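You operate a simulated robot arm through the tools that you are given. There is no shell and no other tool. Be economical: measure what you need, move in short steps, check, and stop when the job is done.

The job below is to be done with a simulated two-armed robot. You get a single attempt, and the scene is never put back.

Task
Take the lid off the orange pot and lay it down on the top of the cupboard bench.

Only the result counts: the job must be done as asked and must still hold three seconds after the hand-in. Knocking over, shifting, dropping, spilling or breaking anything else fails it. A push-on lid holds only when it is set on centred and level and pressed home; a screw cap is set on level and turned clockwise until tight.

Robot
Two 7-joint arms with two-finger parallel grippers on one trunk, on a base that drives. Base frame: it is fixed to the floor where the robot stands at the start and does not move with it; the origin is under the middle of the robot, x ahead of it, y to its left, z up. Units: mm, degrees, N and s.
The left shoulder is at the start at [50, 161, 1098], the right one opposite. With the tool pointing down near the work surface each hand reaches from about 240 to 680 mm from the robot's upright axis, wherever it stands, measured 20 degrees to its own side. Places, roughly: orange pot (7x7x6 cm) [700, -100, 900]. Payload 3.43 kg a hand.
The tool frame of a hand sits at the grasp point between the pads (the TCP): z along the fingers, y along the line on which they close. The tips reach 30 mm beyond it. The gripper opens to 94 mm. The fingers are 28 mm wide and 10 mm thick; the gripper's body (50 by 96 mm) begins 55 mm behind the TCP.
Orientation is told as [roll, pitch, yaw] about the base's x, y, z axes, in that order, counted from this pose: with the fingers straight down and closing along the base's y, the tool's x points along the base's -x, its y along +y and its z along -z.

Tools
- The arms move only by the tool servo_tool. It takes "left_series", "right_series" or both (then of equal length, played together; a hand with none holds still); each is a list of rows, each an object (a shift or turn left out is 0, a gripper value left out holds the last) with "dp": the shift along the tool's x, y, z in units of 300 mm (1.0 is 300 mm), a list of three; "dr": the turn, a rotation vector about the tool's x, y, z in units of 45 degrees (1.0 is 45 degrees), a list of three; "jaw": the gripper command, from -1 (fully open) to 1 (shut), values between in proportion. In form: [{"dp": [x, y, z], "dr": [wx, wy, wz], "jaw": jaw}, ...]. A call has 1 to 8 rows; each row is the pose to reach, as a shift and turn from the pose commanded when the call began, along the tool's axes at that moment. A call with a number of a shift or a turn outside -1 to 1 is refused whole. A row lasts 0.2 s, in which the tool goes at most 50 mm and 8.6 degrees; a call with a longer step from one row to the next is refused whole, and so is a gripper value outside its range. Where a pose cannot be reached the arm comes as near as it can. A force on the tool above 40 N (or 10 N above the force at the start of the call, whichever is more), or a blocked arm, ends the call early, and 0.2 s more pass. The fingers move at their own pace (about 45 mm/s each) and stop on an object; they squeeze with about 44 N. The grip force told is the motor's: it shows also when the fingers shut on nothing. Time passes only in rows, and 0.2 s behind the last, so rows that repeat a pose let the fingers close. The reply holds the time, the measured pose of the TCP, the force on the tool along the base axes, the opening and the grip force, in the units named above and with some noise, with the torque about the TCP (base axes, N m) and any sound that the robot's microphone picked up.
- Cameras (640 x 400 px; columns grow to the right, rows downward): "scene" is now at [129.3, -20.4, 1269.8]; the picture's right is [-0.22, -0.98, 0.00], its down [-0.10, 0.02, -0.99] and it looks along [0.97, -0.22, -0.10] (base axes); focal length 285 px, centre (320, 200). "left" rides on the left gripper at [76, -14, -102] in its tool frame; the picture's right is [0.18, 0.98, 0.00], its down [-0.75, 0.14, -0.64] and it looks along [-0.63, 0.12, 0.77] (tool axes); focal length 243 px, centre (320, 200). "right" rides on the right gripper at [76, 14, -102] in its tool frame; the picture's right is [-0.18, 0.98, 0.00], its down [-0.75, -0.14, -0.64] and it looks along [-0.63, -0.12, 0.77] (tool axes); focal length 243 px, centre (320, 200).
- snapshot(camera): a new picture of that camera. No time passes.
- move_column(by): slides the trunk up (or, below 0, down) by that many mm; the arms and the scene camera ride with it, the base frame stays. It gives what a move gives, with no picture.
- base_move(legs): drives the robot by 1 to 6 legs, each [ahead, left, turn to the left] in mm, mm and degrees, along the robot's own axes; the way and the turn of a leg run together, so that a leg with both is an arc; at most 1500 mm and 180 degrees a leg. The arms and the cameras ride along, it lands a little off, and it stops where it bumps. It gives what a move gives.
- pan_tilt(pan, tilt): turns the head with the scene camera to pan (to the left, within 80 degrees either way) and tilt (down, from -29 to 69), counted from straight ahead of the robot. It gives what a move gives.
- probe_pixels(camera, pixels): for up to 12 pixels [column, row] of the newest picture of that camera ("zoom" is the newest enlarged one), the place [x, y, z] in the base frame of the surface seen there, good to about 2 mm. No time passes.
- zoom(camera, box): a new picture of the part [left, top, right, bottom] of that camera's present view, enlarged. No time passes.
- finish_job(): hands the job in; it is judged then, once.

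Go step by step. Measure first, check grasps and placings, and put right what went wrong. The budget is 80 turns and 58 pictures, counting those below and the enlarged ones. Unless the task says otherwise, let go and move clear before handing in, and close with one line.

The tools are called after "Call:" as name(argument=value, ...) on one line, values as JSON. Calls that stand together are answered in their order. servo_tool: Moves the arms, as the interface text tells. Its arguments: {"type":"object","properties":{"left_series":{"type":"array"},"right_series":{"type":"array"}},"required":[]} The other tools are called the same way: move_column (by) slides the trunk up or down; base_move (legs) drives the base; pan_tilt (pan, tilt) turns the head that bears the scene camera; snapshot (camera) takes a picture; probe_pixels (camera, pixels) gives the place of the surface under pixels of a picture; zoom (camera, box) takes an enlarged picture of a part of a camera's view; finish_job () hands the job in.

At the start:

```text
t: 0.0
left_tool_pos: [345.7, 27.0, 1162.3]
left_orientation: [0.0, 0.0, 0.1]
left_wrist_force: [0.4, -0.8, 0.2]
left_ft_torque: [0.0, 0.04, 0.05]
left_width: 94.0
left_grip_force: 0.0
right_tool_pos: [346.5, -221.3, 1219.2]
right_orientation: [-0.1, 0.0, -0.2]
right_wrist_force: [0.4, 0.1, -1.1]
right_ft_torque: [0.01, 0.0, -0.03]
right_width: 94.1
right_grip_force: 0.1
trunk travel left (down, up): [-125.0, 142.0]
robot x, y, heading: [-1.3, 2.3, 0.1]
head pan, tilt: [-12.7, 5.8]
```

scene: 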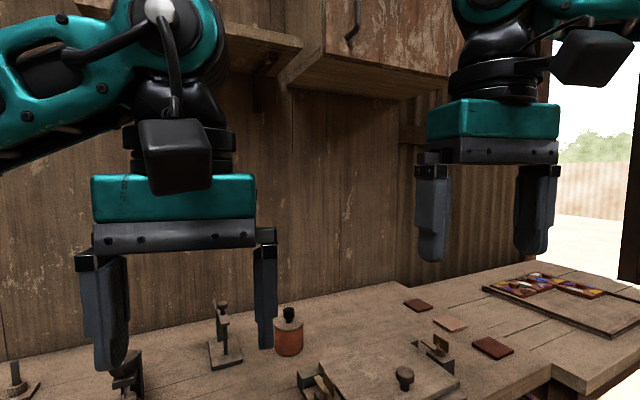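
right: 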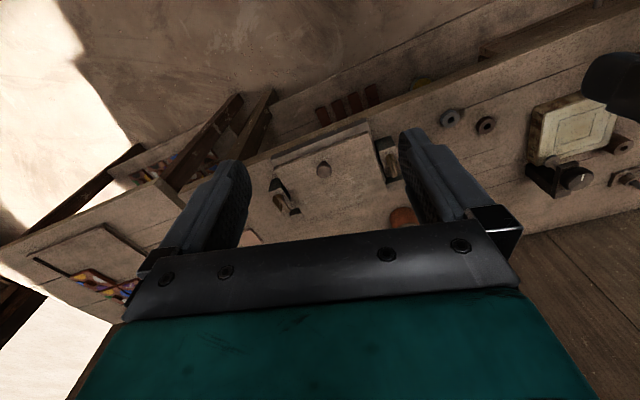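
left: 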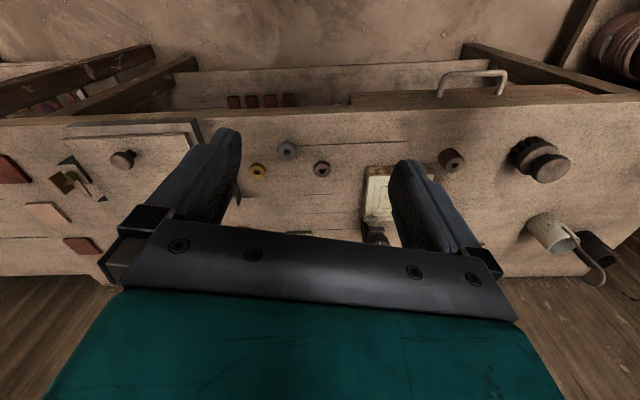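

The orange pot shows at about (288,335) in the scene view, with a black knob on its lid. I'll look down and around to find the pot and the cupboard bench.

Call:
pan_tilt(pan=-10, tilt=35)

Call:
snapshot(camera="scene")

Call:
pan_tilt(pan=-75, tilt=20)

Call:
snapshot(camera="scene")

Call:
pan_tilt(pan=70, tilt=20)

Call:
snapshot(camera="scene")

```text
t: 0.9
left_tool_pos: [345.2, 26.5, 1162.9]
left_orientation: [-0.1, 0.0, 0.0]
left_wrist_force: [-0.1, 0.9, 0.0]
left_ft_torque: [-0.01, -0.01, 0.01]
left_width: 94.1
left_grip_force: 0.1
right_tool_pos: [345.4, -221.0, 1219.0]
right_orientation: [-0.1, 0.0, 0.0]
right_wrist_force: [-0.4, 0.3, -0.9]
right_ft_torque: [-0.01, -0.01, 0.01]
right_width: 94.1
right_grip_force: 0.1
trunk travel left (down, up): [-125.0, 142.0]
robot x, y, heading: [2.3, 2.2, -0.4]
head pan, tilt: [-10.0, 35.0]
```

```text
54 pictures are left
```

scene: 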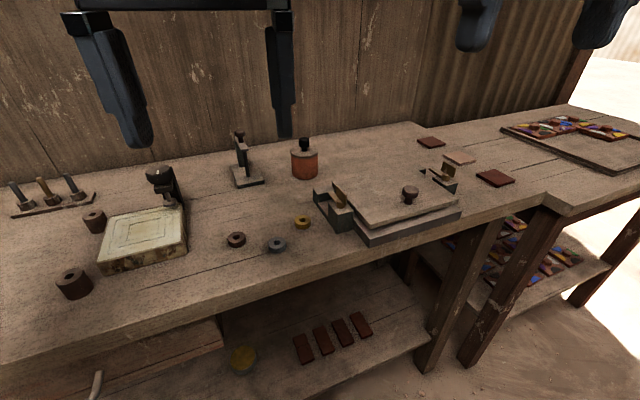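

```text
t: 2.3
left_tool_pos: [345.1, 28.0, 1162.0]
left_orientation: [0.0, 0.1, -0.2]
left_wrist_force: [0.6, -0.1, -0.5]
left_ft_torque: [-0.01, -0.01, -0.02]
left_width: 93.9
left_grip_force: 0.1
right_tool_pos: [345.5, -221.6, 1218.8]
right_orientation: [0.0, 0.0, -0.1]
right_wrist_force: [0.3, 0.6, 0.4]
right_ft_torque: [0.01, -0.02, -0.02]
right_width: 94.2
right_grip_force: 0.1
trunk travel left (down, up): [-125.0, 142.0]
robot x, y, heading: [3.1, -2.9, 0.1]
head pan, tilt: [-75.0, 20.0]
```

```text
53 pictures are left
```

scene: 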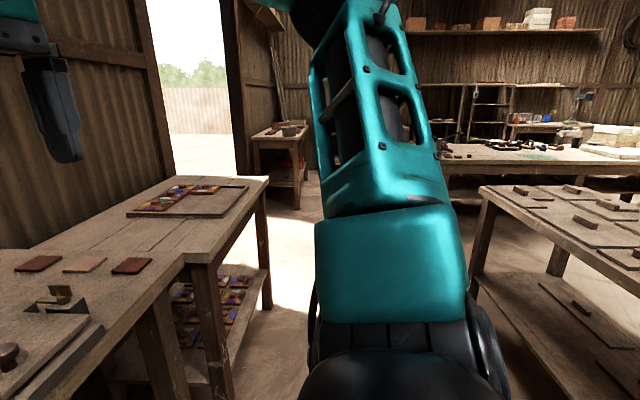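

```text
t: 4.6
left_tool_pos: [345.5, 28.3, 1162.1]
left_orientation: [0.0, 0.0, 0.0]
left_wrist_force: [0.6, 0.3, 0.3]
left_ft_torque: [0.01, 0.01, 0.0]
left_width: 93.8
left_grip_force: 0.1
right_tool_pos: [345.5, -220.4, 1219.7]
right_orientation: [0.0, 0.0, -0.1]
right_wrist_force: [0.9, -0.1, 0.2]
right_ft_torque: [-0.01, 0.0, 0.02]
right_width: 94.0
right_grip_force: 0.0
trunk travel left (down, up): [-125.0, 142.0]
robot x, y, heading: [0.1, 0.2, -0.2]
head pan, tilt: [70.0, 20.0]
```

```text
52 pictures are left
```

scene: 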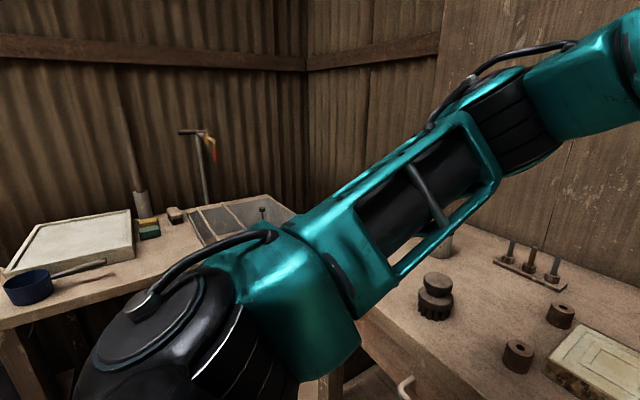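

The front bench has a pot, tools and a shelf; none of these views clearly shows a cupboard bench. I'll turn the robot to look behind.

Call:
base_move(legs=[[0, 0, 130]])

Call:
pan_tilt(pan=0, tilt=15)

Call:
snapshot(camera="scene")

Call:
pan_tilt(pan=70, tilt=20)

Call:
snapshot(camera="scene")

```text
t: 10.4
left_tool_pos: [-243.5, 245.6, 1161.6]
left_orientation: [0.0, 0.0, 130.1]
left_wrist_force: [0.5, 0.4, 0.1]
left_ft_torque: [0.0, 0.01, 0.02]
left_width: 93.7
left_grip_force: 0.2
right_tool_pos: [-52.0, 407.0, 1220.0]
right_orientation: [0.0, 0.0, 129.9]
right_wrist_force: [0.6, -0.3, 0.1]
right_ft_torque: [0.03, 0.01, 0.01]
right_width: 94.0
right_grip_force: 0.0
trunk travel left (down, up): [-125.0, 142.0]
robot x, y, heading: [-1.5, -4.5, 130.1]
head pan, tilt: [70.0, 20.0]
```

```text
t: 11.8
left_tool_pos: [-243.4, 246.6, 1162.1]
left_orientation: [-0.1, 0.0, 130.0]
left_wrist_force: [0.7, -0.1, -0.8]
left_ft_torque: [0.01, -0.02, -0.02]
left_width: 94.1
left_grip_force: 0.0
right_tool_pos: [-53.5, 406.2, 1219.1]
right_orientation: [0.0, 0.0, 130.0]
right_wrist_force: [-0.4, 0.3, -0.6]
right_ft_torque: [0.02, 0.02, 0.02]
right_width: 94.0
right_grip_force: 0.1
trunk travel left (down, up): [-125.0, 142.0]
robot x, y, heading: [0.3, 0.4, 130.4]
head pan, tilt: [0.0, 15.0]
```

```text
51 pictures are left
```

scene: 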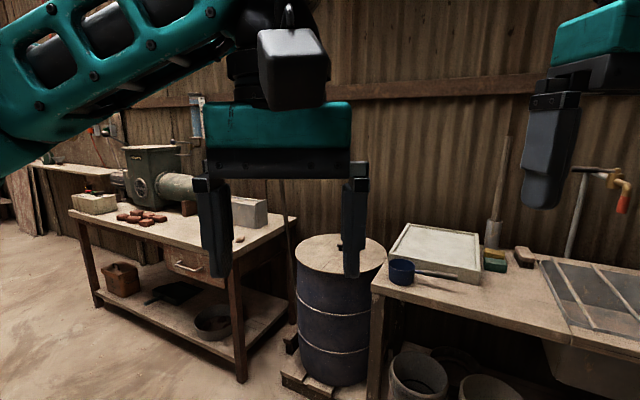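

```text
t: 13.2
left_tool_pos: [-242.7, 247.2, 1162.2]
left_orientation: [0.1, -0.1, 130.0]
left_wrist_force: [-0.4, 0.4, -0.7]
left_ft_torque: [0.01, -0.01, 0.01]
left_width: 93.8
left_grip_force: 0.1
right_tool_pos: [-54.0, 406.6, 1219.2]
right_orientation: [0.1, 0.0, 129.9]
right_wrist_force: [0.2, 0.6, -0.5]
right_ft_torque: [0.01, -0.03, 0.02]
right_width: 94.0
right_grip_force: 0.1
trunk travel left (down, up): [-125.0, 142.0]
robot x, y, heading: [1.8, -2.2, 129.8]
head pan, tilt: [70.0, 20.0]
```

```text
50 pictures are left
```

scene: 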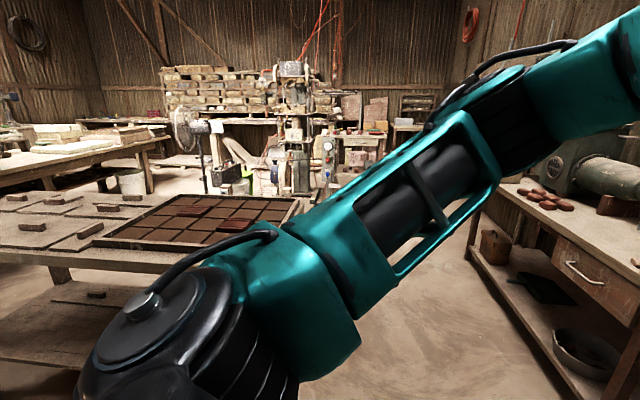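

No cupboard yet; the left end of the front bench has a handle under it (first down-tilted view at (95,385)). I'll turn back and back off to view the front bench's underside.

Call:
base_move(legs=[[0, 0, -130], [-350, 0, 0]])

Call:
pan_tilt(pan=25, tilt=35)

Call:
snapshot(camera="scene")

Call:
pan_tilt(pan=-30, tilt=25)

Call:
snapshot(camera="scene")

```text
t: 20.9
left_tool_pos: [-1.0, 27.3, 1161.4]
left_orientation: [-0.1, 0.0, -0.4]
left_wrist_force: [-0.2, 0.8, -0.3]
left_ft_torque: [0.02, -0.07, 0.02]
left_width: 94.1
left_grip_force: 0.0
right_tool_pos: [-3.1, -220.7, 1220.2]
right_orientation: [0.0, 0.0, -0.4]
right_wrist_force: [-0.2, -0.2, -0.3]
right_ft_torque: [0.01, 0.0, 0.02]
right_width: 93.9
right_grip_force: 0.2
trunk travel left (down, up): [-125.0, 142.0]
robot x, y, heading: [-348.4, -0.5, -0.5]
head pan, tilt: [70.0, 20.0]
```

```text
t: 22.0
left_tool_pos: [-1.4, 26.7, 1162.4]
left_orientation: [0.1, 0.1, -0.2]
left_wrist_force: [-0.4, -0.5, -0.4]
left_ft_torque: [-0.01, -0.02, 0.02]
left_width: 94.1
left_grip_force: 0.1
right_tool_pos: [-4.0, -221.9, 1218.9]
right_orientation: [-0.1, 0.0, -0.5]
right_wrist_force: [0.5, 0.2, 1.0]
right_ft_torque: [0.0, 0.0, -0.01]
right_width: 94.3
right_grip_force: 0.1
trunk travel left (down, up): [-125.0, 142.0]
robot x, y, heading: [-349.7, 1.9, -0.2]
head pan, tilt: [25.0, 35.0]
```

```text
49 pictures are left
```

scene: 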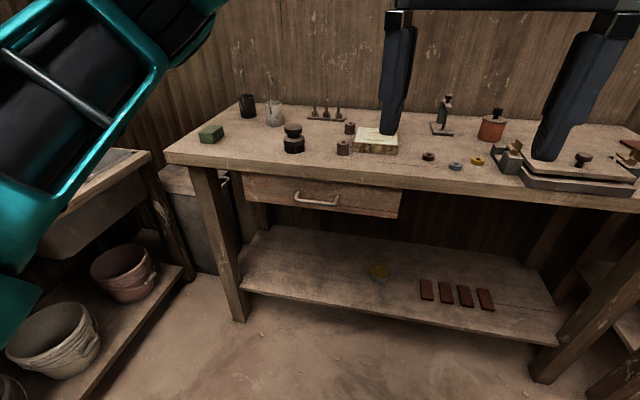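

```text
t: 23.2
left_tool_pos: [-1.3, 28.7, 1161.9]
left_orientation: [0.0, -0.1, -0.3]
left_wrist_force: [0.3, -0.2, 0.6]
left_ft_torque: [-0.03, 0.01, 0.01]
left_width: 94.0
left_grip_force: 0.1
right_tool_pos: [-4.3, -220.4, 1218.7]
right_orientation: [0.1, 0.0, -0.4]
right_wrist_force: [-0.2, 0.2, -0.7]
right_ft_torque: [-0.02, -0.02, 0.02]
right_width: 93.9
right_grip_force: 0.0
trunk travel left (down, up): [-125.0, 142.0]
robot x, y, heading: [-347.7, -0.4, -0.1]
head pan, tilt: [-30.0, 25.0]
```

```text
48 pictures are left
```

scene: 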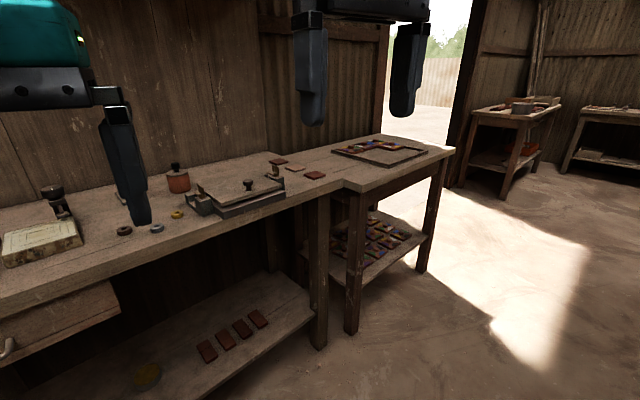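

The front bench has a drawer and shelf, and there is a wall cupboard above it in the first picture. I'll survey the rest of the room with head forward, to make sure which bench is the "cupboard bench".

Call:
base_move(legs=[[0, 0, -75]])

Call:
pan_tilt(pan=0, tilt=20)

Call:
snapshot(camera="scene")

Call:
base_move(legs=[[0, 0, -65]])

Call:
snapshot(camera="scene")

Call:
base_move(legs=[[0, 0, 140]])

Call:
pan_tilt(pan=-5, tilt=-10)

Call:
snapshot(camera="scene")

```text
t: 26.8
left_tool_pos: [-228.7, -325.0, 1163.0]
left_orientation: [0.0, 0.0, -74.8]
left_wrist_force: [-0.2, 1.2, -0.3]
left_ft_torque: [-0.02, 0.02, -0.01]
left_width: 94.0
left_grip_force: 0.0
right_tool_pos: [-470.8, -389.6, 1219.3]
right_orientation: [0.0, 0.0, -74.9]
right_wrist_force: [0.3, -1.0, -0.2]
right_ft_torque: [0.02, 0.04, 0.0]
right_width: 93.9
right_grip_force: 0.3
trunk travel left (down, up): [-125.0, 142.0]
robot x, y, heading: [-346.8, 6.1, -74.9]
head pan, tilt: [-30.0, 25.0]
```

```text
t: 27.8
left_tool_pos: [-228.9, -325.2, 1161.6]
left_orientation: [0.0, -0.1, -74.9]
left_wrist_force: [0.1, -0.2, -0.5]
left_ft_torque: [0.0, -0.01, 0.01]
left_width: 94.0
left_grip_force: 0.1
right_tool_pos: [-470.1, -389.6, 1220.7]
right_orientation: [0.0, 0.0, -75.0]
right_wrist_force: [-0.3, -1.1, -0.6]
right_ft_torque: [-0.06, -0.02, 0.04]
right_width: 93.9
right_grip_force: 0.1
trunk travel left (down, up): [-125.0, 142.0]
robot x, y, heading: [-348.5, 2.5, -74.9]
head pan, tilt: [0.0, 20.0]
```

```text
47 pictures are left
```

scene: 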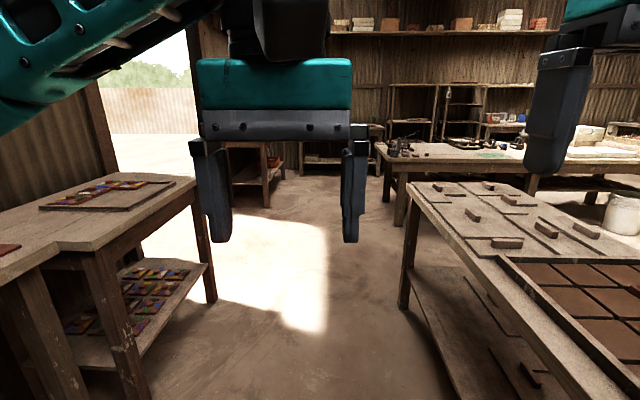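

```text
t: 31.0
left_tool_pos: [-593.8, -241.7, 1162.2]
left_orientation: [0.0, 0.0, -139.8]
left_wrist_force: [-0.2, -0.2, 0.3]
left_ft_torque: [-0.01, -0.01, 0.01]
left_width: 94.0
left_grip_force: 0.1
right_tool_pos: [-754.2, -53.2, 1219.2]
right_orientation: [0.0, 0.0, -139.9]
right_wrist_force: [-0.3, -0.6, 0.5]
right_ft_torque: [-0.01, 0.05, -0.03]
right_width: 94.2
right_grip_force: 0.1
trunk travel left (down, up): [-125.0, 142.0]
robot x, y, heading: [-346.6, 5.7, -139.8]
head pan, tilt: [0.0, 20.0]
```

```text
46 pictures are left
```

scene: 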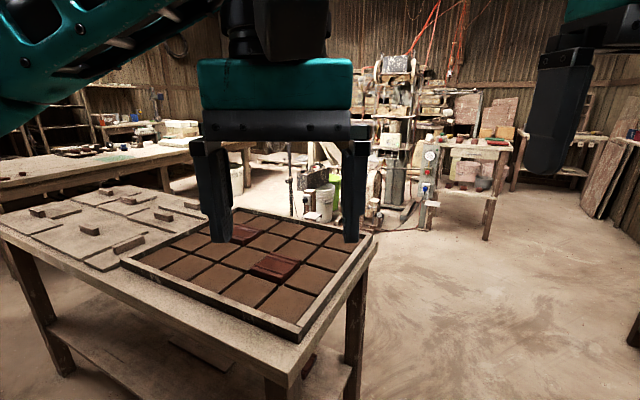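

```text
t: 37.2
left_tool_pos: [-1.4, 30.4, 1161.8]
left_orientation: [0.0, 0.0, 0.3]
left_wrist_force: [0.3, 0.1, -0.6]
left_ft_torque: [0.0, -0.03, 0.01]
left_width: 94.0
left_grip_force: 0.1
right_tool_pos: [-0.6, -218.7, 1220.3]
right_orientation: [0.0, 0.0, 0.2]
right_wrist_force: [-0.2, 0.0, 0.2]
right_ft_torque: [0.03, -0.01, 0.03]
right_width: 94.2
right_grip_force: 0.0
trunk travel left (down, up): [-125.0, 142.0]
robot x, y, heading: [-346.6, -1.3, 0.3]
head pan, tilt: [0.0, 20.0]
```

```text
t: 38.2
left_tool_pos: [-1.5, 29.6, 1161.5]
left_orientation: [0.0, 0.1, 0.3]
left_wrist_force: [0.1, 1.2, -0.5]
left_ft_torque: [-0.02, 0.05, 0.0]
left_width: 94.0
left_grip_force: 0.0
right_tool_pos: [-0.9, -217.6, 1219.9]
right_orientation: [0.0, 0.0, 0.1]
right_wrist_force: [0.8, 0.4, 0.2]
right_ft_torque: [-0.01, 0.0, 0.0]
right_width: 94.1
right_grip_force: 0.1
trunk travel left (down, up): [-125.0, 142.0]
robot x, y, heading: [-344.4, 9.7, 0.2]
head pan, tilt: [-5.0, -10.0]
```

```text
45 pictures are left
```

scene: 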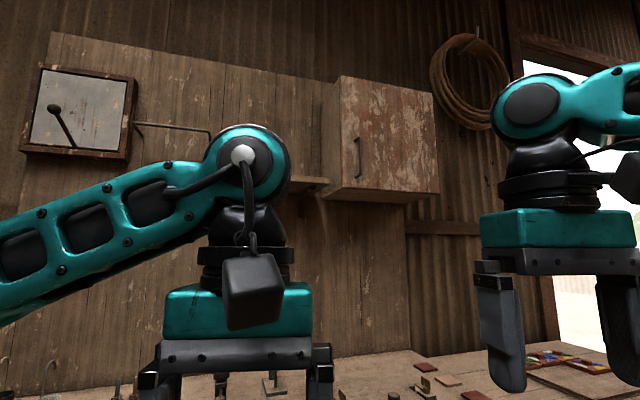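

The only cupboard in the room hangs over the front bench at (325-435, 75-205). I'll probe where it hangs relative to the two abutting tables.

Call:
probe_pixels(camera="scene", pixels=[[325, 185], [435, 190], [345, 90], [358, 160], [500, 120]])

Call:
base_move(legs=[[345, -10, 0]])

Call:
pan_tilt(pan=-15, tilt=35)

Call:
snapshot(camera="scene")

```text
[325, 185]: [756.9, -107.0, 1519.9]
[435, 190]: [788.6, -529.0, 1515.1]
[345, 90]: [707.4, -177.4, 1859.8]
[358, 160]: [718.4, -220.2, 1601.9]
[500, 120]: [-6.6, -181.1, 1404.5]
```

```text
t: 40.4
left_tool_pos: [343.8, 21.8, 1161.3]
left_orientation: [0.0, 0.1, 0.1]
left_wrist_force: [-0.8, 0.4, -0.3]
left_ft_torque: [0.03, 0.01, 0.0]
left_width: 94.0
left_grip_force: 0.1
right_tool_pos: [343.8, -226.7, 1219.0]
right_orientation: [0.0, 0.0, 0.2]
right_wrist_force: [-0.3, 0.7, 1.0]
right_ft_torque: [0.0, 0.02, -0.01]
right_width: 94.2
right_grip_force: 0.0
trunk travel left (down, up): [-125.0, 142.0]
robot x, y, heading: [-2.1, -9.3, 0.3]
head pan, tilt: [-5.0, -10.0]
```

```text
t: 41.5
left_tool_pos: [342.6, 21.9, 1159.7]
left_orientation: [0.0, 0.0, 0.3]
left_wrist_force: [-0.5, 0.7, 0.5]
left_ft_torque: [-0.01, 0.0, -0.01]
left_width: 94.1
left_grip_force: 0.0
right_tool_pos: [342.6, -227.0, 1218.8]
right_orientation: [0.0, 0.0, 0.1]
right_wrist_force: [-0.4, 0.0, -0.2]
right_ft_torque: [-0.02, 0.01, 0.04]
right_width: 94.1
right_grip_force: 0.2
trunk travel left (down, up): [-125.0, 142.0]
robot x, y, heading: [-0.2, -6.9, 0.2]
head pan, tilt: [-15.0, 35.0]
```

```text
44 pictures are left
```

scene: 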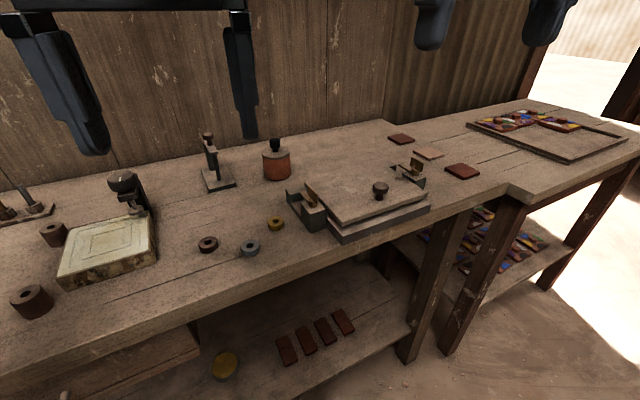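

The cupboard spans y −107 to −529. I'll zoom on the pot and probe the bench and the junction at the right.

Call:
zoom(camera="scene", box=[190, 110, 350, 210])

Call:
probe_pixels(camera="scene", pixels=[[275, 143], [277, 150], [270, 156], [288, 156], [277, 170], [330, 160], [505, 187], [470, 140], [215, 180], [585, 150], [350, 150], [300, 145]])

```text
4.00 times, centred on (270, 160) of scene
```

zoom: 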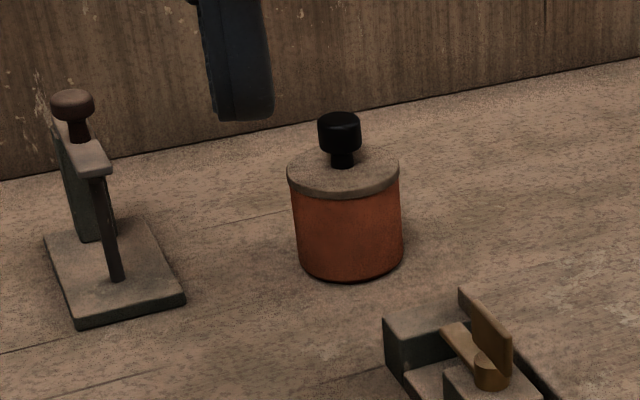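

```text
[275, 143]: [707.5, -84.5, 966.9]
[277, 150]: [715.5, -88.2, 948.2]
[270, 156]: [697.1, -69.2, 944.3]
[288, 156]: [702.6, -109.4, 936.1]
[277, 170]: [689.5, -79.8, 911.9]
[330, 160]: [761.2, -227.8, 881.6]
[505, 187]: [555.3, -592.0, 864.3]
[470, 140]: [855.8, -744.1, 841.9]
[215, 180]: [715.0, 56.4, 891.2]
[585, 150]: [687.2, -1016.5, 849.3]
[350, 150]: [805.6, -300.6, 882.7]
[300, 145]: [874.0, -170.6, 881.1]
```

The pot sits at about [705,−86], lid top z ~942, knob top ~968; the main bench under the cupboard is at z 881 and the lower side table at ~845 starts past y −590, so the cupboard is over the main bench. I'll measure the knob and lid finely, and drive 110 mm closer.

Call:
probe_pixels(camera="zoom", pixels=[[322, 130], [340, 130], [357, 130], [340, 115], [335, 118], [290, 180], [397, 180], [344, 190], [310, 160], [375, 158], [345, 240], [74, 100]])

Call:
base_move(legs=[[110, 0, 0]])

Call:
snapshot(camera="scene")

```text
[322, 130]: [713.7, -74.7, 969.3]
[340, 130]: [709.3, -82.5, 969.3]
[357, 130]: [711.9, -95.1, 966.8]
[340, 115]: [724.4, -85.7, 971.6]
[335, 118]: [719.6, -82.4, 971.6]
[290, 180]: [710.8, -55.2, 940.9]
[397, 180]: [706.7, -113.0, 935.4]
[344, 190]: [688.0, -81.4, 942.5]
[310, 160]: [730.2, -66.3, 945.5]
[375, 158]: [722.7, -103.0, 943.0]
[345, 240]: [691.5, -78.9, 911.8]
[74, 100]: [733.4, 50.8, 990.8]
```

```text
t: 42.7
left_tool_pos: [452.8, 21.7, 1162.4]
left_orientation: [0.0, 0.1, 0.2]
left_wrist_force: [0.3, -0.1, -1.0]
left_ft_torque: [0.02, 0.07, 0.05]
left_width: 94.1
left_grip_force: 0.2
right_tool_pos: [452.1, -225.9, 1220.0]
right_orientation: [-0.1, 0.0, 0.1]
right_wrist_force: [0.6, -0.6, -0.4]
right_ft_torque: [-0.01, 0.02, -0.01]
right_width: 94.2
right_grip_force: 0.0
trunk travel left (down, up): [-125.0, 142.0]
robot x, y, heading: [101.7, -6.5, 0.2]
head pan, tilt: [-15.0, 35.0]
```

```text
42 pictures are left
```

scene: 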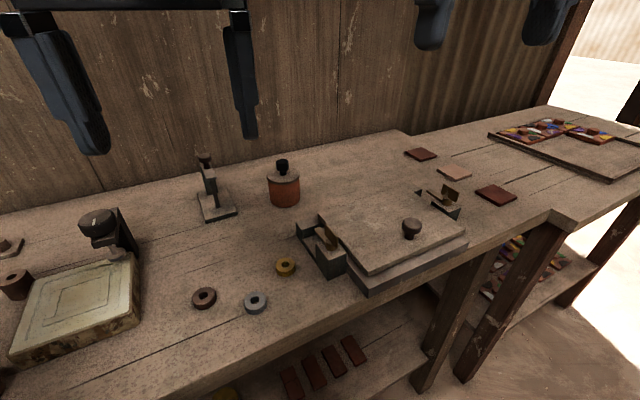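

The knob centre is at about [719,−85], top z 971. I'll move the left hand aside and bring the right hand above the knob at z 1080 with the jaw half open.

Call:
servo_tool(left_series=[{"dp": [0, 0.07, 0]}, {"dp": [0, 0.14, 0]}, {"dp": [0, 0.21, 0]}, {"dp": [0, 0.28, 0]}, {"dp": [0, 0.35, 0]}, {"dp": [0, 0.42, 0]}, {"dp": [0, 0.5, 0]}, {"dp": [0, 0.5, 0]}], right_series=[{"dp": [-0.111, 0.059, 0.058], "jaw": -0.1}, {"dp": [-0.222, 0.118, 0.117]}, {"dp": [-0.334, 0.176, 0.175]}, {"dp": [-0.445, 0.235, 0.233]}, {"dp": [-0.556, 0.294, 0.292]}, {"dp": [-0.667, 0.352, 0.35]}, {"dp": [-0.779, 0.411, 0.408]}, {"dp": [-0.89, 0.47, 0.467]}])

Call:
snapshot(camera="scene")

Call:
snapshot(camera="right")

```text
t: 44.5
left_tool_pos: [452.4, 173.4, 1160.7]
left_orientation: [0.0, 0.1, 0.1]
left_wrist_force: [0.9, -0.1, 0.7]
left_ft_torque: [-0.03, 0.04, -0.06]
left_width: 93.7
left_grip_force: 0.1
right_tool_pos: [618.2, -184.7, 1055.9]
right_orientation: [0.1, 0.0, 0.0]
right_wrist_force: [-0.4, -0.4, -0.5]
right_ft_torque: [0.03, 0.04, 0.01]
right_width: 51.6
right_grip_force: 0.0
right hand out of reach, approached as far as the arm can: row 4, 5, 6, 7, 8
trunk travel left (down, up): [-125.0, 142.0]
robot x, y, heading: [105.9, -7.9, 0.4]
head pan, tilt: [-15.0, 35.0]
```

```text
41 pictures are left
```

scene: 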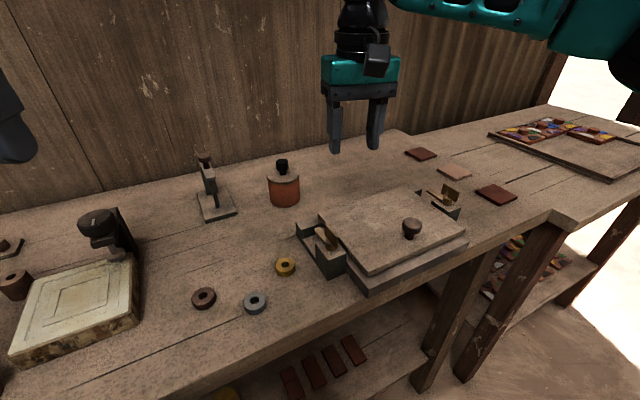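

```text
40 pictures are left
```

right: 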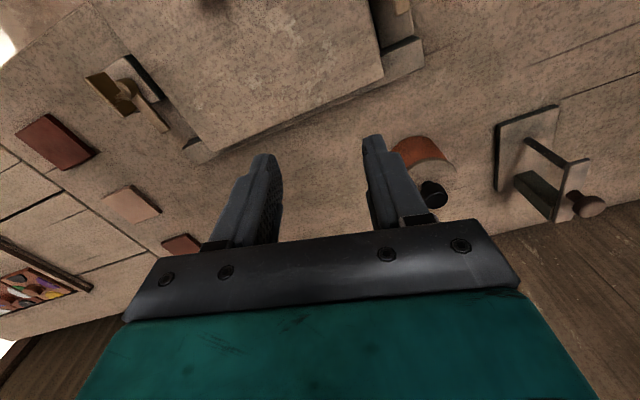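

The right hand stopped short of reach (540 mm from the axis at this height), so I need to raise the trunk and go somewhat nearer. First I'll probe the bench's front edge for clearance.

Call:
probe_pixels(camera="scene", pixels=[[200, 390], [300, 350], [400, 305], [440, 340], [330, 360], [365, 165], [350, 180], [330, 205], [400, 180], [310, 180], [345, 165], [460, 225]])

Call:
move_column(by=120)

```text
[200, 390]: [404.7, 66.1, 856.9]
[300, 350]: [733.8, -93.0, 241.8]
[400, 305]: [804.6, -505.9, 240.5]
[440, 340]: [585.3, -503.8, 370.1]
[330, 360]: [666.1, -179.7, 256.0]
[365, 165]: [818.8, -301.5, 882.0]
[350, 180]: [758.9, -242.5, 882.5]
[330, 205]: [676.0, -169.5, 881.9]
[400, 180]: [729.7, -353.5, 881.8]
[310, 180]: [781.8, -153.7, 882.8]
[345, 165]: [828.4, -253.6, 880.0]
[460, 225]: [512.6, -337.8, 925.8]
```

```text
t: 46.0
left_tool_pos: [451.1, 172.6, 1282.1]
left_orientation: [0.0, 0.0, 0.2]
left_wrist_force: [0.1, -0.2, 0.2]
left_ft_torque: [-0.03, 0.01, 0.0]
left_width: 93.9
left_grip_force: 0.0
right_tool_pos: [615.0, -184.4, 1178.2]
right_orientation: [0.1, -0.1, 0.1]
right_wrist_force: [-0.3, -1.1, 0.3]
right_ft_torque: [0.0, 0.0, -0.01]
right_width: 51.7
right_grip_force: 0.0
trunk travel left (down, up): [-245.0, 22.0]
robot x, y, heading: [106.2, -6.0, 0.4]
head pan, tilt: [-15.0, 35.0]
```

The bench front edge is at x≈405. I'll now go down about 90 mm with the right hand, to see where the commanded pose stands and what reach the raised trunk gives.

Call:
servo_tool(right_series=[{"dp": [0, 0, 0.1]}, {"dp": [0, 0, 0.2]}, {"dp": [0, 0, 0.3]}, {"dp": [0, 0, 0.3]}])

```text
t: 47.0
left_tool_pos: [450.7, 172.6, 1281.8]
left_orientation: [0.0, 0.0, 0.2]
left_wrist_force: [0.1, -0.8, 0.7]
left_ft_torque: [0.01, 0.0, 0.0]
left_width: 94.1
left_grip_force: 0.1
right_tool_pos: [616.3, -184.6, 1087.2]
right_orientation: [0.0, -0.1, 0.1]
right_wrist_force: [-0.3, 0.3, 0.1]
right_ft_torque: [0.01, 0.02, -0.02]
right_width: 51.5
right_grip_force: 0.1
trunk travel left (down, up): [-245.0, 22.0]
robot x, y, heading: [103.5, -7.9, 0.1]
head pan, tilt: [-15.0, 35.0]
```

The commanded pose follows the measured one. Now toward [719,−85,1040], tips above the knob.

Call:
servo_tool(right_series=[{"dp": [-0.086, 0.083, 0.039]}, {"dp": [-0.171, 0.166, 0.078]}, {"dp": [-0.257, 0.249, 0.118]}, {"dp": [-0.343, 0.332, 0.157]}, {"dp": [-0.343, 0.332, 0.157]}])

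Call:
snapshot(camera="right")

Call:
snapshot(camera="scene")

```text
t: 48.2
left_tool_pos: [451.4, 174.2, 1282.5]
left_orientation: [0.0, -0.1, 0.1]
left_wrist_force: [-0.1, 0.2, 0.7]
left_ft_torque: [0.01, 0.02, 0.0]
left_width: 94.0
left_grip_force: 0.2
right_tool_pos: [615.7, -186.1, 1074.4]
right_orientation: [0.1, -0.1, 0.2]
right_wrist_force: [-0.1, -0.7, 0.8]
right_ft_torque: [-0.03, 0.02, -0.02]
right_width: 51.9
right_grip_force: 0.1
right hand out of reach, approached as far as the arm can: row 1, 2, 3, 4, 5
trunk travel left (down, up): [-245.0, 22.0]
robot x, y, heading: [107.4, -7.9, 0.4]
head pan, tilt: [-15.0, 35.0]
```

```text
39 pictures are left
```

right: 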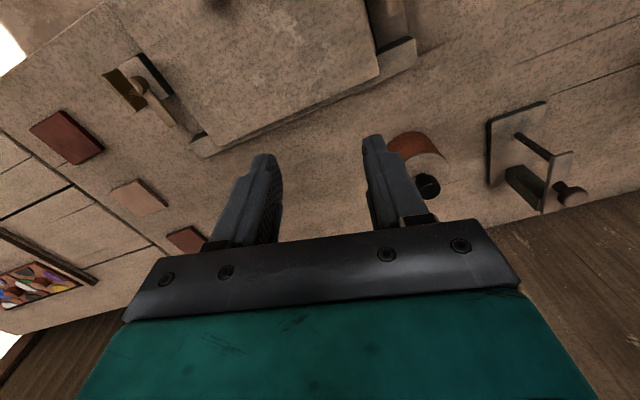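

```text
38 pictures are left
```

scene: 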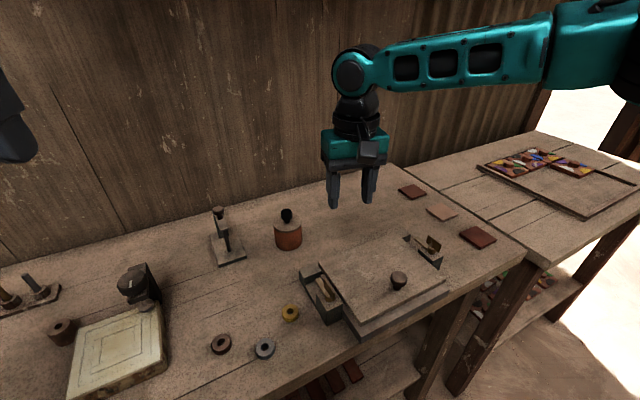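

Still stuck at the same x,y, which may be a local limit of the arm configuration. I'll try moving sideways (y) first with a small retreat.

Call:
servo_tool(right_series=[{"dp": [0.1, 0.1, 0]}, {"dp": [0.1, 0.2, 0]}, {"dp": [0.1, 0.33, 0]}, {"dp": [0.0, 0.33, 0.05]}, {"dp": [-0.1, 0.33, 0.1]}, {"dp": [-0.2, 0.33, 0.1]}, {"dp": [-0.34, 0.33, 0.1]}, {"dp": [-0.34, 0.33, 0.1]}])

```text
t: 50.0
left_tool_pos: [450.6, 174.2, 1282.5]
left_orientation: [0.0, 0.1, 0.2]
left_wrist_force: [0.0, 1.3, -0.2]
left_ft_torque: [-0.02, -0.02, 0.01]
left_width: 93.9
left_grip_force: 0.2
right_tool_pos: [610.5, -180.9, 1069.8]
right_orientation: [0.1, -0.1, 0.2]
right_wrist_force: [-0.4, 0.5, 0.1]
right_ft_torque: [0.03, -0.01, 0.0]
right_width: 51.8
right_grip_force: 0.1
right hand out of reach, approached as far as the arm can: row 2, 3, 4, 5, 6, 7, 8
trunk travel left (down, up): [-245.0, 22.0]
robot x, y, heading: [101.1, -8.4, 0.1]
head pan, tilt: [-15.0, 35.0]
```

It seems jammed against a joint limit. I'll retreat toward the robot, shift sideways there and then reach forward.

Call:
servo_tool(right_series=[{"dp": [0.15, 0, 0]}, {"dp": [0.3, 0, 0]}, {"dp": [0.45, 0, 0]}, {"dp": [0.45, 0.1, 0]}, {"dp": [0.45, 0.2, 0]}, {"dp": [0.45, 0.3, 0]}, {"dp": [0.45, 0.3, 0]}])

Call:
servo_tool(right_series=[{"dp": [-0.15, 0, 0]}, {"dp": [-0.3, 0, 0]}, {"dp": [-0.45, 0, 0]}, {"dp": [-0.6, 0, 0]}, {"dp": [-0.75, 0, 0]}, {"dp": [-0.8, 0, 0]}, {"dp": [-0.8, 0, 0]}])

```text
t: 51.6
left_tool_pos: [450.8, 173.3, 1284.1]
left_orientation: [0.0, 0.0, 0.1]
left_wrist_force: [-1.0, -0.3, -0.1]
left_ft_torque: [0.05, 0.01, -0.01]
left_width: 93.7
left_grip_force: 0.1
right_tool_pos: [473.7, -101.0, 1073.2]
right_orientation: [0.3, -0.1, 0.1]
right_wrist_force: [0.3, -0.1, -0.6]
right_ft_torque: [-0.01, 0.02, -0.06]
right_width: 51.9
right_grip_force: 0.0
right hand out of reach, approached as far as the arm can: row 6, 7
trunk travel left (down, up): [-245.0, 22.0]
robot x, y, heading: [104.6, -9.3, 0.1]
head pan, tilt: [-15.0, 35.0]
```

```text
t: 53.2
left_tool_pos: [451.7, 173.9, 1282.6]
left_orientation: [-0.1, 0.0, 0.3]
left_wrist_force: [-0.2, -0.1, 0.1]
left_ft_torque: [-0.03, -0.02, -0.01]
left_width: 93.7
left_grip_force: 0.0
right_tool_pos: [619.0, -185.6, 1090.5]
right_orientation: [0.1, 0.0, 0.0]
right_wrist_force: [-0.6, 0.0, 0.2]
right_ft_torque: [0.01, -0.01, 0.0]
right_width: 51.6
right_grip_force: 0.1
right hand out of reach, approached as far as the arm can: row 1, 2, 3, 4, 5, 6, 7
trunk travel left (down, up): [-245.0, 22.0]
robot x, y, heading: [105.5, -7.9, 0.2]
head pan, tilt: [-15.0, 35.0]
```

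The limit looks like an angular joint limit (reaching to the robot's left across the right arm's side). I'll drive the robot left 150 mm so that the pot lies 20° to the right hand's side.

Call:
base_move(legs=[[20, 150, 0]])

Call:
servo_tool(right_series=[{"dp": [-0.05, -0.05, 0]}, {"dp": [-0.12, -0.1, 0]}, {"dp": [-0.2, -0.14, 0]}, {"dp": [-0.28, -0.18, 0]}, {"dp": [-0.31, -0.18, 0]}, {"dp": [-0.31, -0.18, 0]}])

```text
t: 54.7
left_tool_pos: [464.8, 316.0, 1281.8]
left_orientation: [0.0, 0.0, -0.4]
left_wrist_force: [-0.1, 0.1, 0.9]
left_ft_torque: [0.01, -0.03, -0.01]
left_width: 94.0
left_grip_force: 0.0
right_tool_pos: [628.5, -43.5, 1089.1]
right_orientation: [0.2, -0.1, -0.4]
right_wrist_force: [0.4, -0.2, -0.7]
right_ft_torque: [0.02, 0.05, 0.05]
right_width: 51.6
right_grip_force: 0.1
trunk travel left (down, up): [-245.0, 22.0]
robot x, y, heading: [118.4, 140.5, -0.4]
head pan, tilt: [-15.0, 35.0]
stopped in leg 1: the robot was blocked; the commanded pose is now the measured one
```

```text
t: 56.1
left_tool_pos: [464.6, 315.0, 1282.2]
left_orientation: [0.0, 0.0, -0.4]
left_wrist_force: [-0.2, 0.2, 0.6]
left_ft_torque: [-0.03, -0.01, 0.03]
left_width: 93.9
left_grip_force: 0.3
right_tool_pos: [678.0, -116.0, 1094.5]
right_orientation: [0.1, -0.2, -0.5]
right_wrist_force: [0.7, 0.2, 1.0]
right_ft_torque: [-0.01, 0.0, 0.03]
right_width: 51.6
right_grip_force: 0.0
right hand out of reach, approached as far as the arm can: row 2, 3, 4, 5, 6
trunk travel left (down, up): [-245.0, 22.0]
robot x, y, heading: [114.1, 138.6, -0.6]
head pan, tilt: [-15.0, 35.0]
```

The base was blocked at x≈118, so no closer by driving. Going lower should extend the reach; I'll descend to z≈1015 and reach forward again.

Call:
servo_tool(right_series=[{"dp": [0, 0, 0.09]}, {"dp": [0, 0, 0.18]}, {"dp": [0, 0, 0.26]}, {"dp": [-0.06, 0.05, 0.26]}, {"dp": [-0.12, 0.1, 0.26]}, {"dp": [-0.137, 0.1, 0.26]}, {"dp": [-0.137, 0.1, 0.26]}])

Call:
snapshot(camera="scene")

```text
t: 57.7
left_tool_pos: [464.8, 316.1, 1282.3]
left_orientation: [0.0, 0.0, -0.4]
left_wrist_force: [0.6, 0.4, 1.0]
left_ft_torque: [0.02, -0.02, 0.0]
left_width: 93.8
left_grip_force: 0.1
right_tool_pos: [663.4, -112.9, 1032.5]
right_orientation: [0.2, -0.2, -0.6]
right_wrist_force: [0.2, 0.4, 0.5]
right_ft_torque: [0.02, 0.02, 0.0]
right_width: 51.7
right_grip_force: 0.2
right hand out of reach, approached as far as the arm can: row 1, 2, 3, 4, 5, 6, 7
trunk travel left (down, up): [-245.0, 22.0]
robot x, y, heading: [120.0, 141.1, -0.8]
head pan, tilt: [-15.0, 35.0]
```

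```text
37 pictures are left
```

scene: 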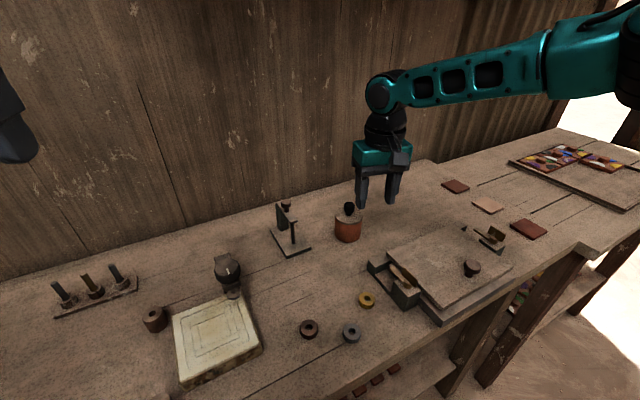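

Lower reduces the reach, and in the picture the forearm comes in from the right with a twisted wrist, so a joint limit binds. I'll yaw the tool to the left (any yaw suits a round knob) and see whether it frees the arm.

Call:
servo_tool(right_series=[{"dr": [0, 0, -0.18]}, {"dr": [0, 0, -0.36]}, {"dr": [0, 0, -0.54]}, {"dr": [0, 0, -0.72]}, {"dr": [0, 0, -0.9]}, {"dr": [0, 0, -0.9]}])

```text
t: 59.1
left_tool_pos: [464.8, 315.8, 1283.0]
left_orientation: [0.0, 0.0, -0.3]
left_wrist_force: [0.1, 0.0, -0.4]
left_ft_torque: [-0.03, -0.01, 0.01]
left_width: 93.9
left_grip_force: 0.1
right_tool_pos: [663.0, -113.5, 1033.9]
right_orientation: [0.1, -0.2, 40.1]
right_wrist_force: [0.3, 0.6, -0.1]
right_ft_torque: [0.0, 0.0, 0.0]
right_width: 51.7
right_grip_force: 0.1
trunk travel left (down, up): [-245.0, 22.0]
robot x, y, heading: [114.7, 139.1, -0.5]
head pan, tilt: [-15.0, 35.0]
```

Yaw 40° is reached. Now forward to [719,−85] at this height.

Call:
servo_tool(right_series=[{"dp": [-0.1, -0.024, 0]}, {"dp": [-0.203, -0.048, 0]}, {"dp": [-0.203, -0.048, 0]}])

Call:
snapshot(camera="right")

```text
t: 59.9
left_tool_pos: [464.5, 316.7, 1281.9]
left_orientation: [0.0, 0.0, -0.4]
left_wrist_force: [1.1, 0.3, 0.4]
left_ft_torque: [-0.03, 0.0, -0.05]
left_width: 94.0
left_grip_force: 0.1
right_tool_pos: [666.7, -111.5, 1045.3]
right_orientation: [0.0, -0.3, 40.0]
right_wrist_force: [0.3, 0.0, -0.7]
right_ft_torque: [-0.01, -0.01, -0.03]
right_width: 51.6
right_grip_force: 0.0
right hand out of reach, approached as far as the arm can: row 1, 2, 3
trunk travel left (down, up): [-245.0, 22.0]
robot x, y, heading: [118.5, 137.6, -0.3]
head pan, tilt: [-15.0, 35.0]
```

```text
36 pictures are left
```

right: 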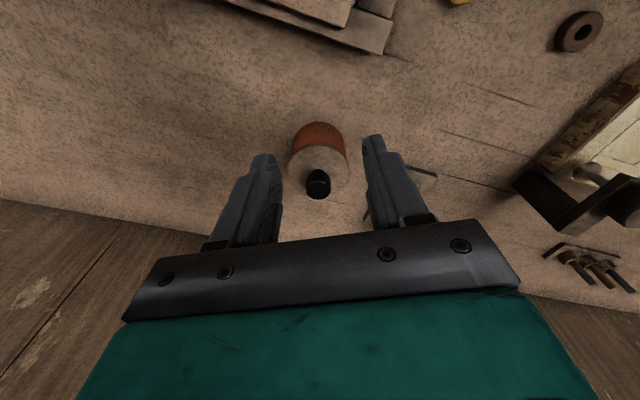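

Yaw isn't the limit: comparing limits, reach grows the further right the target is from the right shoulder, so the arm can't swing inward. I'll raise and retract the hand, then turn the base 25° left so the pot lies farther on the right hand's side.

Call:
servo_tool(right_series=[{"dp": [0.1, 0, -0.1]}, {"dp": [0.2, 0, -0.2]}, {"dp": [0.3, 0, -0.28]}, {"dp": [0.3, 0, -0.28]}])

Call:
base_move(legs=[[-15, 0, 0], [0, 0, 25]])

Call:
pan_tilt(pan=-40, tilt=35)

Call:
snapshot(camera="scene")

```text
t: 60.9
left_tool_pos: [464.8, 316.4, 1281.5]
left_orientation: [0.0, 0.0, -0.4]
left_wrist_force: [-0.6, 0.3, -0.1]
left_ft_torque: [-0.01, 0.02, 0.02]
left_width: 94.1
left_grip_force: 0.0
right_tool_pos: [596.5, -169.5, 1130.8]
right_orientation: [0.0, -0.1, 40.0]
right_wrist_force: [-0.6, 0.0, 1.0]
right_ft_torque: [0.01, 0.0, -0.01]
right_width: 51.8
right_grip_force: 0.2
trunk travel left (down, up): [-245.0, 22.0]
robot x, y, heading: [119.4, 140.0, -0.2]
head pan, tilt: [-15.0, 35.0]
```

```text
t: 63.0
left_tool_pos: [341.9, 446.3, 1281.8]
left_orientation: [-0.1, 0.1, 24.8]
left_wrist_force: [0.7, 0.2, 0.9]
left_ft_torque: [-0.03, -0.02, 0.02]
left_width: 94.2
left_grip_force: 0.0
right_tool_pos: [667.6, 62.0, 1131.4]
right_orientation: [0.0, -0.1, 65.2]
right_wrist_force: [0.7, 0.8, -0.2]
right_ft_torque: [-0.05, 0.01, 0.02]
right_width: 51.6
right_grip_force: 0.1
trunk travel left (down, up): [-245.0, 22.0]
robot x, y, heading: [101.5, 140.7, 24.9]
head pan, tilt: [-15.0, 35.0]
```

```text
t: 63.9
left_tool_pos: [341.6, 446.8, 1281.7]
left_orientation: [0.0, 0.0, 24.8]
left_wrist_force: [1.0, 0.4, 0.0]
left_ft_torque: [-0.01, 0.02, -0.03]
left_width: 93.9
left_grip_force: 0.1
right_tool_pos: [667.5, 62.0, 1131.6]
right_orientation: [0.0, -0.2, 65.2]
right_wrist_force: [0.2, 0.8, 0.2]
right_ft_torque: [-0.01, 0.03, 0.02]
right_width: 51.6
right_grip_force: 0.1
trunk travel left (down, up): [-245.0, 22.0]
robot x, y, heading: [103.3, 140.4, 24.6]
head pan, tilt: [-40.0, 35.0]
```

```text
35 pictures are left
```

scene: 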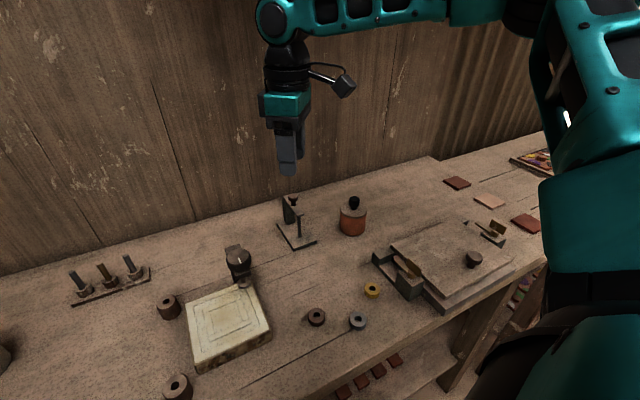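

Nothing looks disturbed; the pot is at (353,218). Now I'll move the right hand to [719,−85,1060].

Call:
servo_tool(right_series=[{"dp": [0.093, -0.091, 0.05]}, {"dp": [0.186, -0.182, 0.1]}, {"dp": [0.278, -0.272, 0.17]}, {"dp": [0.371, -0.363, 0.237]}, {"dp": [0.371, -0.363, 0.237]}])

Call:
snapshot(camera="right")

```text
t: 65.1
left_tool_pos: [341.1, 446.6, 1282.5]
left_orientation: [0.0, 0.0, 24.7]
left_wrist_force: [-0.1, 0.1, 0.6]
left_ft_torque: [0.03, -0.02, 0.03]
left_width: 94.2
left_grip_force: 0.0
right_tool_pos: [719.8, -85.2, 1060.5]
right_orientation: [0.0, -0.2, 65.3]
right_wrist_force: [-0.7, -0.1, -0.4]
right_ft_torque: [0.01, 0.02, 0.02]
right_width: 51.6
right_grip_force: 0.0
trunk travel left (down, up): [-245.0, 22.0]
robot x, y, heading: [105.2, 141.3, 25.0]
head pan, tilt: [-40.0, 35.0]
```

```text
34 pictures are left
```

right: 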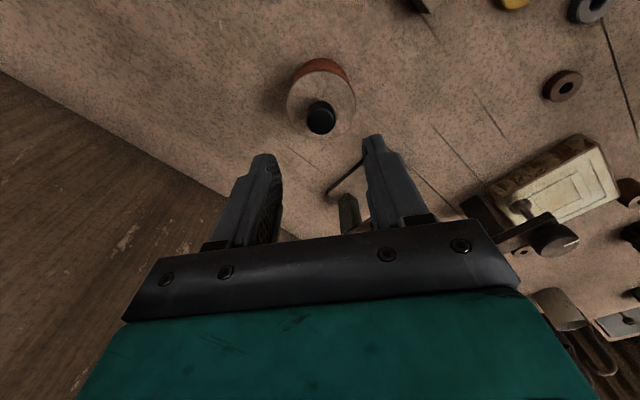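

Reached; now the knob shows at (321,118) in the wrist view. I'll probe it for an exact centre.

Call:
probe_pixels(camera="right", pixels=[[308, 112], [321, 112], [334, 112], [321, 104], [321, 122], [291, 100], [354, 100], [322, 75], [320, 133]])

```text
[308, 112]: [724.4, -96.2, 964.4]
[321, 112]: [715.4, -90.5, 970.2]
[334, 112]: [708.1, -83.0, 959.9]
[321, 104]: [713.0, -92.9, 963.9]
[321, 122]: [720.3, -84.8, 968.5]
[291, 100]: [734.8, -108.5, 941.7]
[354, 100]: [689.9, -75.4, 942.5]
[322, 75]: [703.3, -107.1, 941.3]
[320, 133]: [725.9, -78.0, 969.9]
```

Knob centre ≈[719,−85], well aligned. Descend to z 977 (tips ~4 mm above the lid disc), then close.

Call:
servo_tool(right_series=[{"dp": [0, 0, 0.1]}, {"dp": [0, 0, 0.2]}, {"dp": [0, 0, 0.25]}, {"dp": [0, 0, 0.278]}, {"dp": [0, 0, 0.278]}])

Call:
servo_tool(right_series=[{"jaw": 0.3}, {"jaw": 0.6}, {"jaw": 1}, {"jaw": 1}, {"jaw": 1}])

Call:
snapshot(camera="right")

Call:
zoom(camera="scene", box=[270, 130, 430, 250])

```text
t: 66.3
left_tool_pos: [341.9, 446.9, 1282.4]
left_orientation: [0.0, 0.0, 24.8]
left_wrist_force: [0.7, 0.2, 0.6]
left_ft_torque: [-0.01, 0.02, 0.0]
left_width: 94.2
left_grip_force: 0.1
right_tool_pos: [719.0, -85.2, 978.0]
right_orientation: [0.1, -0.3, 65.1]
right_wrist_force: [-0.6, -0.2, 0.0]
right_ft_torque: [-0.02, 0.0, 0.0]
right_width: 51.4
right_grip_force: 0.1
trunk travel left (down, up): [-245.0, 22.0]
robot x, y, heading: [103.5, 140.2, 24.9]
head pan, tilt: [-40.0, 35.0]
```

```text
t: 67.5
left_tool_pos: [342.8, 446.0, 1281.7]
left_orientation: [-0.1, 0.0, 24.8]
left_wrist_force: [-0.6, 0.0, -0.3]
left_ft_torque: [-0.01, -0.01, 0.0]
left_width: 93.9
left_grip_force: 0.1
right_tool_pos: [719.8, -84.8, 978.0]
right_orientation: [0.0, -0.2, 65.2]
right_wrist_force: [-0.6, 0.1, 0.2]
right_ft_torque: [-0.03, 0.0, 0.06]
right_width: 22.1
right_grip_force: 44.3
trunk travel left (down, up): [-245.0, 22.0]
robot x, y, heading: [103.2, 136.7, 24.9]
head pan, tilt: [-40.0, 35.0]
```

```text
33 pictures are left
```

right: 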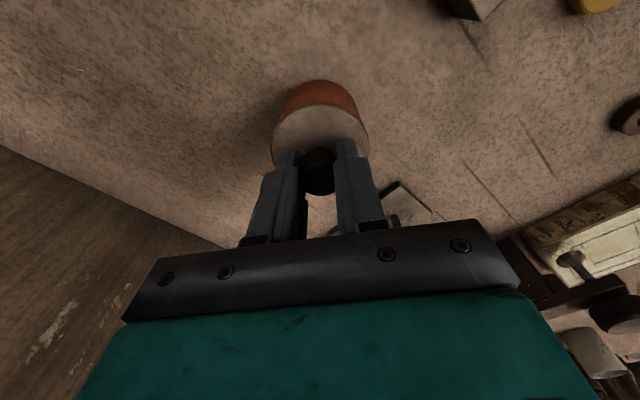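

```text
3.33 times, centred on (350, 190) of scene
```

zoom: 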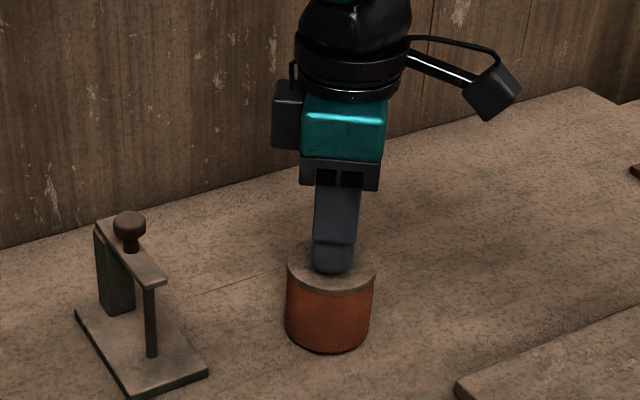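

The knob is gripped (22 mm, 44 N). Lift slowly 8 mm and check whether the pot comes along.

Call:
servo_tool(right_series=[{"dp": [0, 0, -0.007]}, {"dp": [0, 0, -0.014]}, {"dp": [0, 0, -0.02]}, {"dp": [0, 0, -0.027]}])

Call:
zoom(camera="scene", box=[270, 130, 430, 250])

```text
t: 68.5
left_tool_pos: [341.6, 446.1, 1281.7]
left_orientation: [0.0, 0.0, 24.9]
left_wrist_force: [-0.3, -0.7, 0.2]
left_ft_torque: [0.0, -0.03, 0.05]
left_width: 94.0
left_grip_force: 0.0
right_tool_pos: [719.0, -84.2, 984.5]
right_orientation: [0.0, -0.2, 65.2]
right_wrist_force: [-0.9, 0.8, -0.3]
right_ft_torque: [0.01, 0.02, -0.02]
right_width: 21.7
right_grip_force: 44.1
trunk travel left (down, up): [-245.0, 22.0]
robot x, y, heading: [103.4, 141.4, 24.7]
head pan, tilt: [-40.0, 35.0]
heard: snap
```

```text
3.33 times, centred on (350, 190) of scene
```

zoom: 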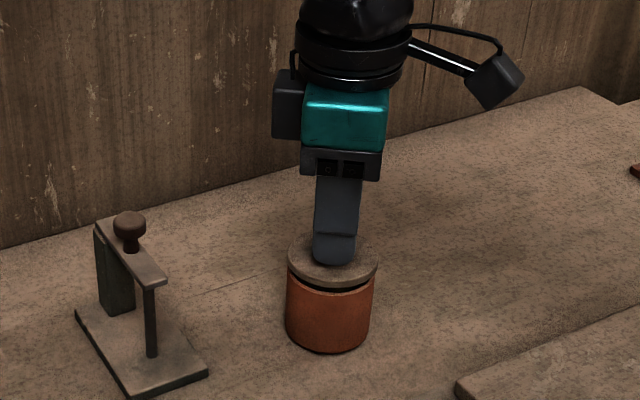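

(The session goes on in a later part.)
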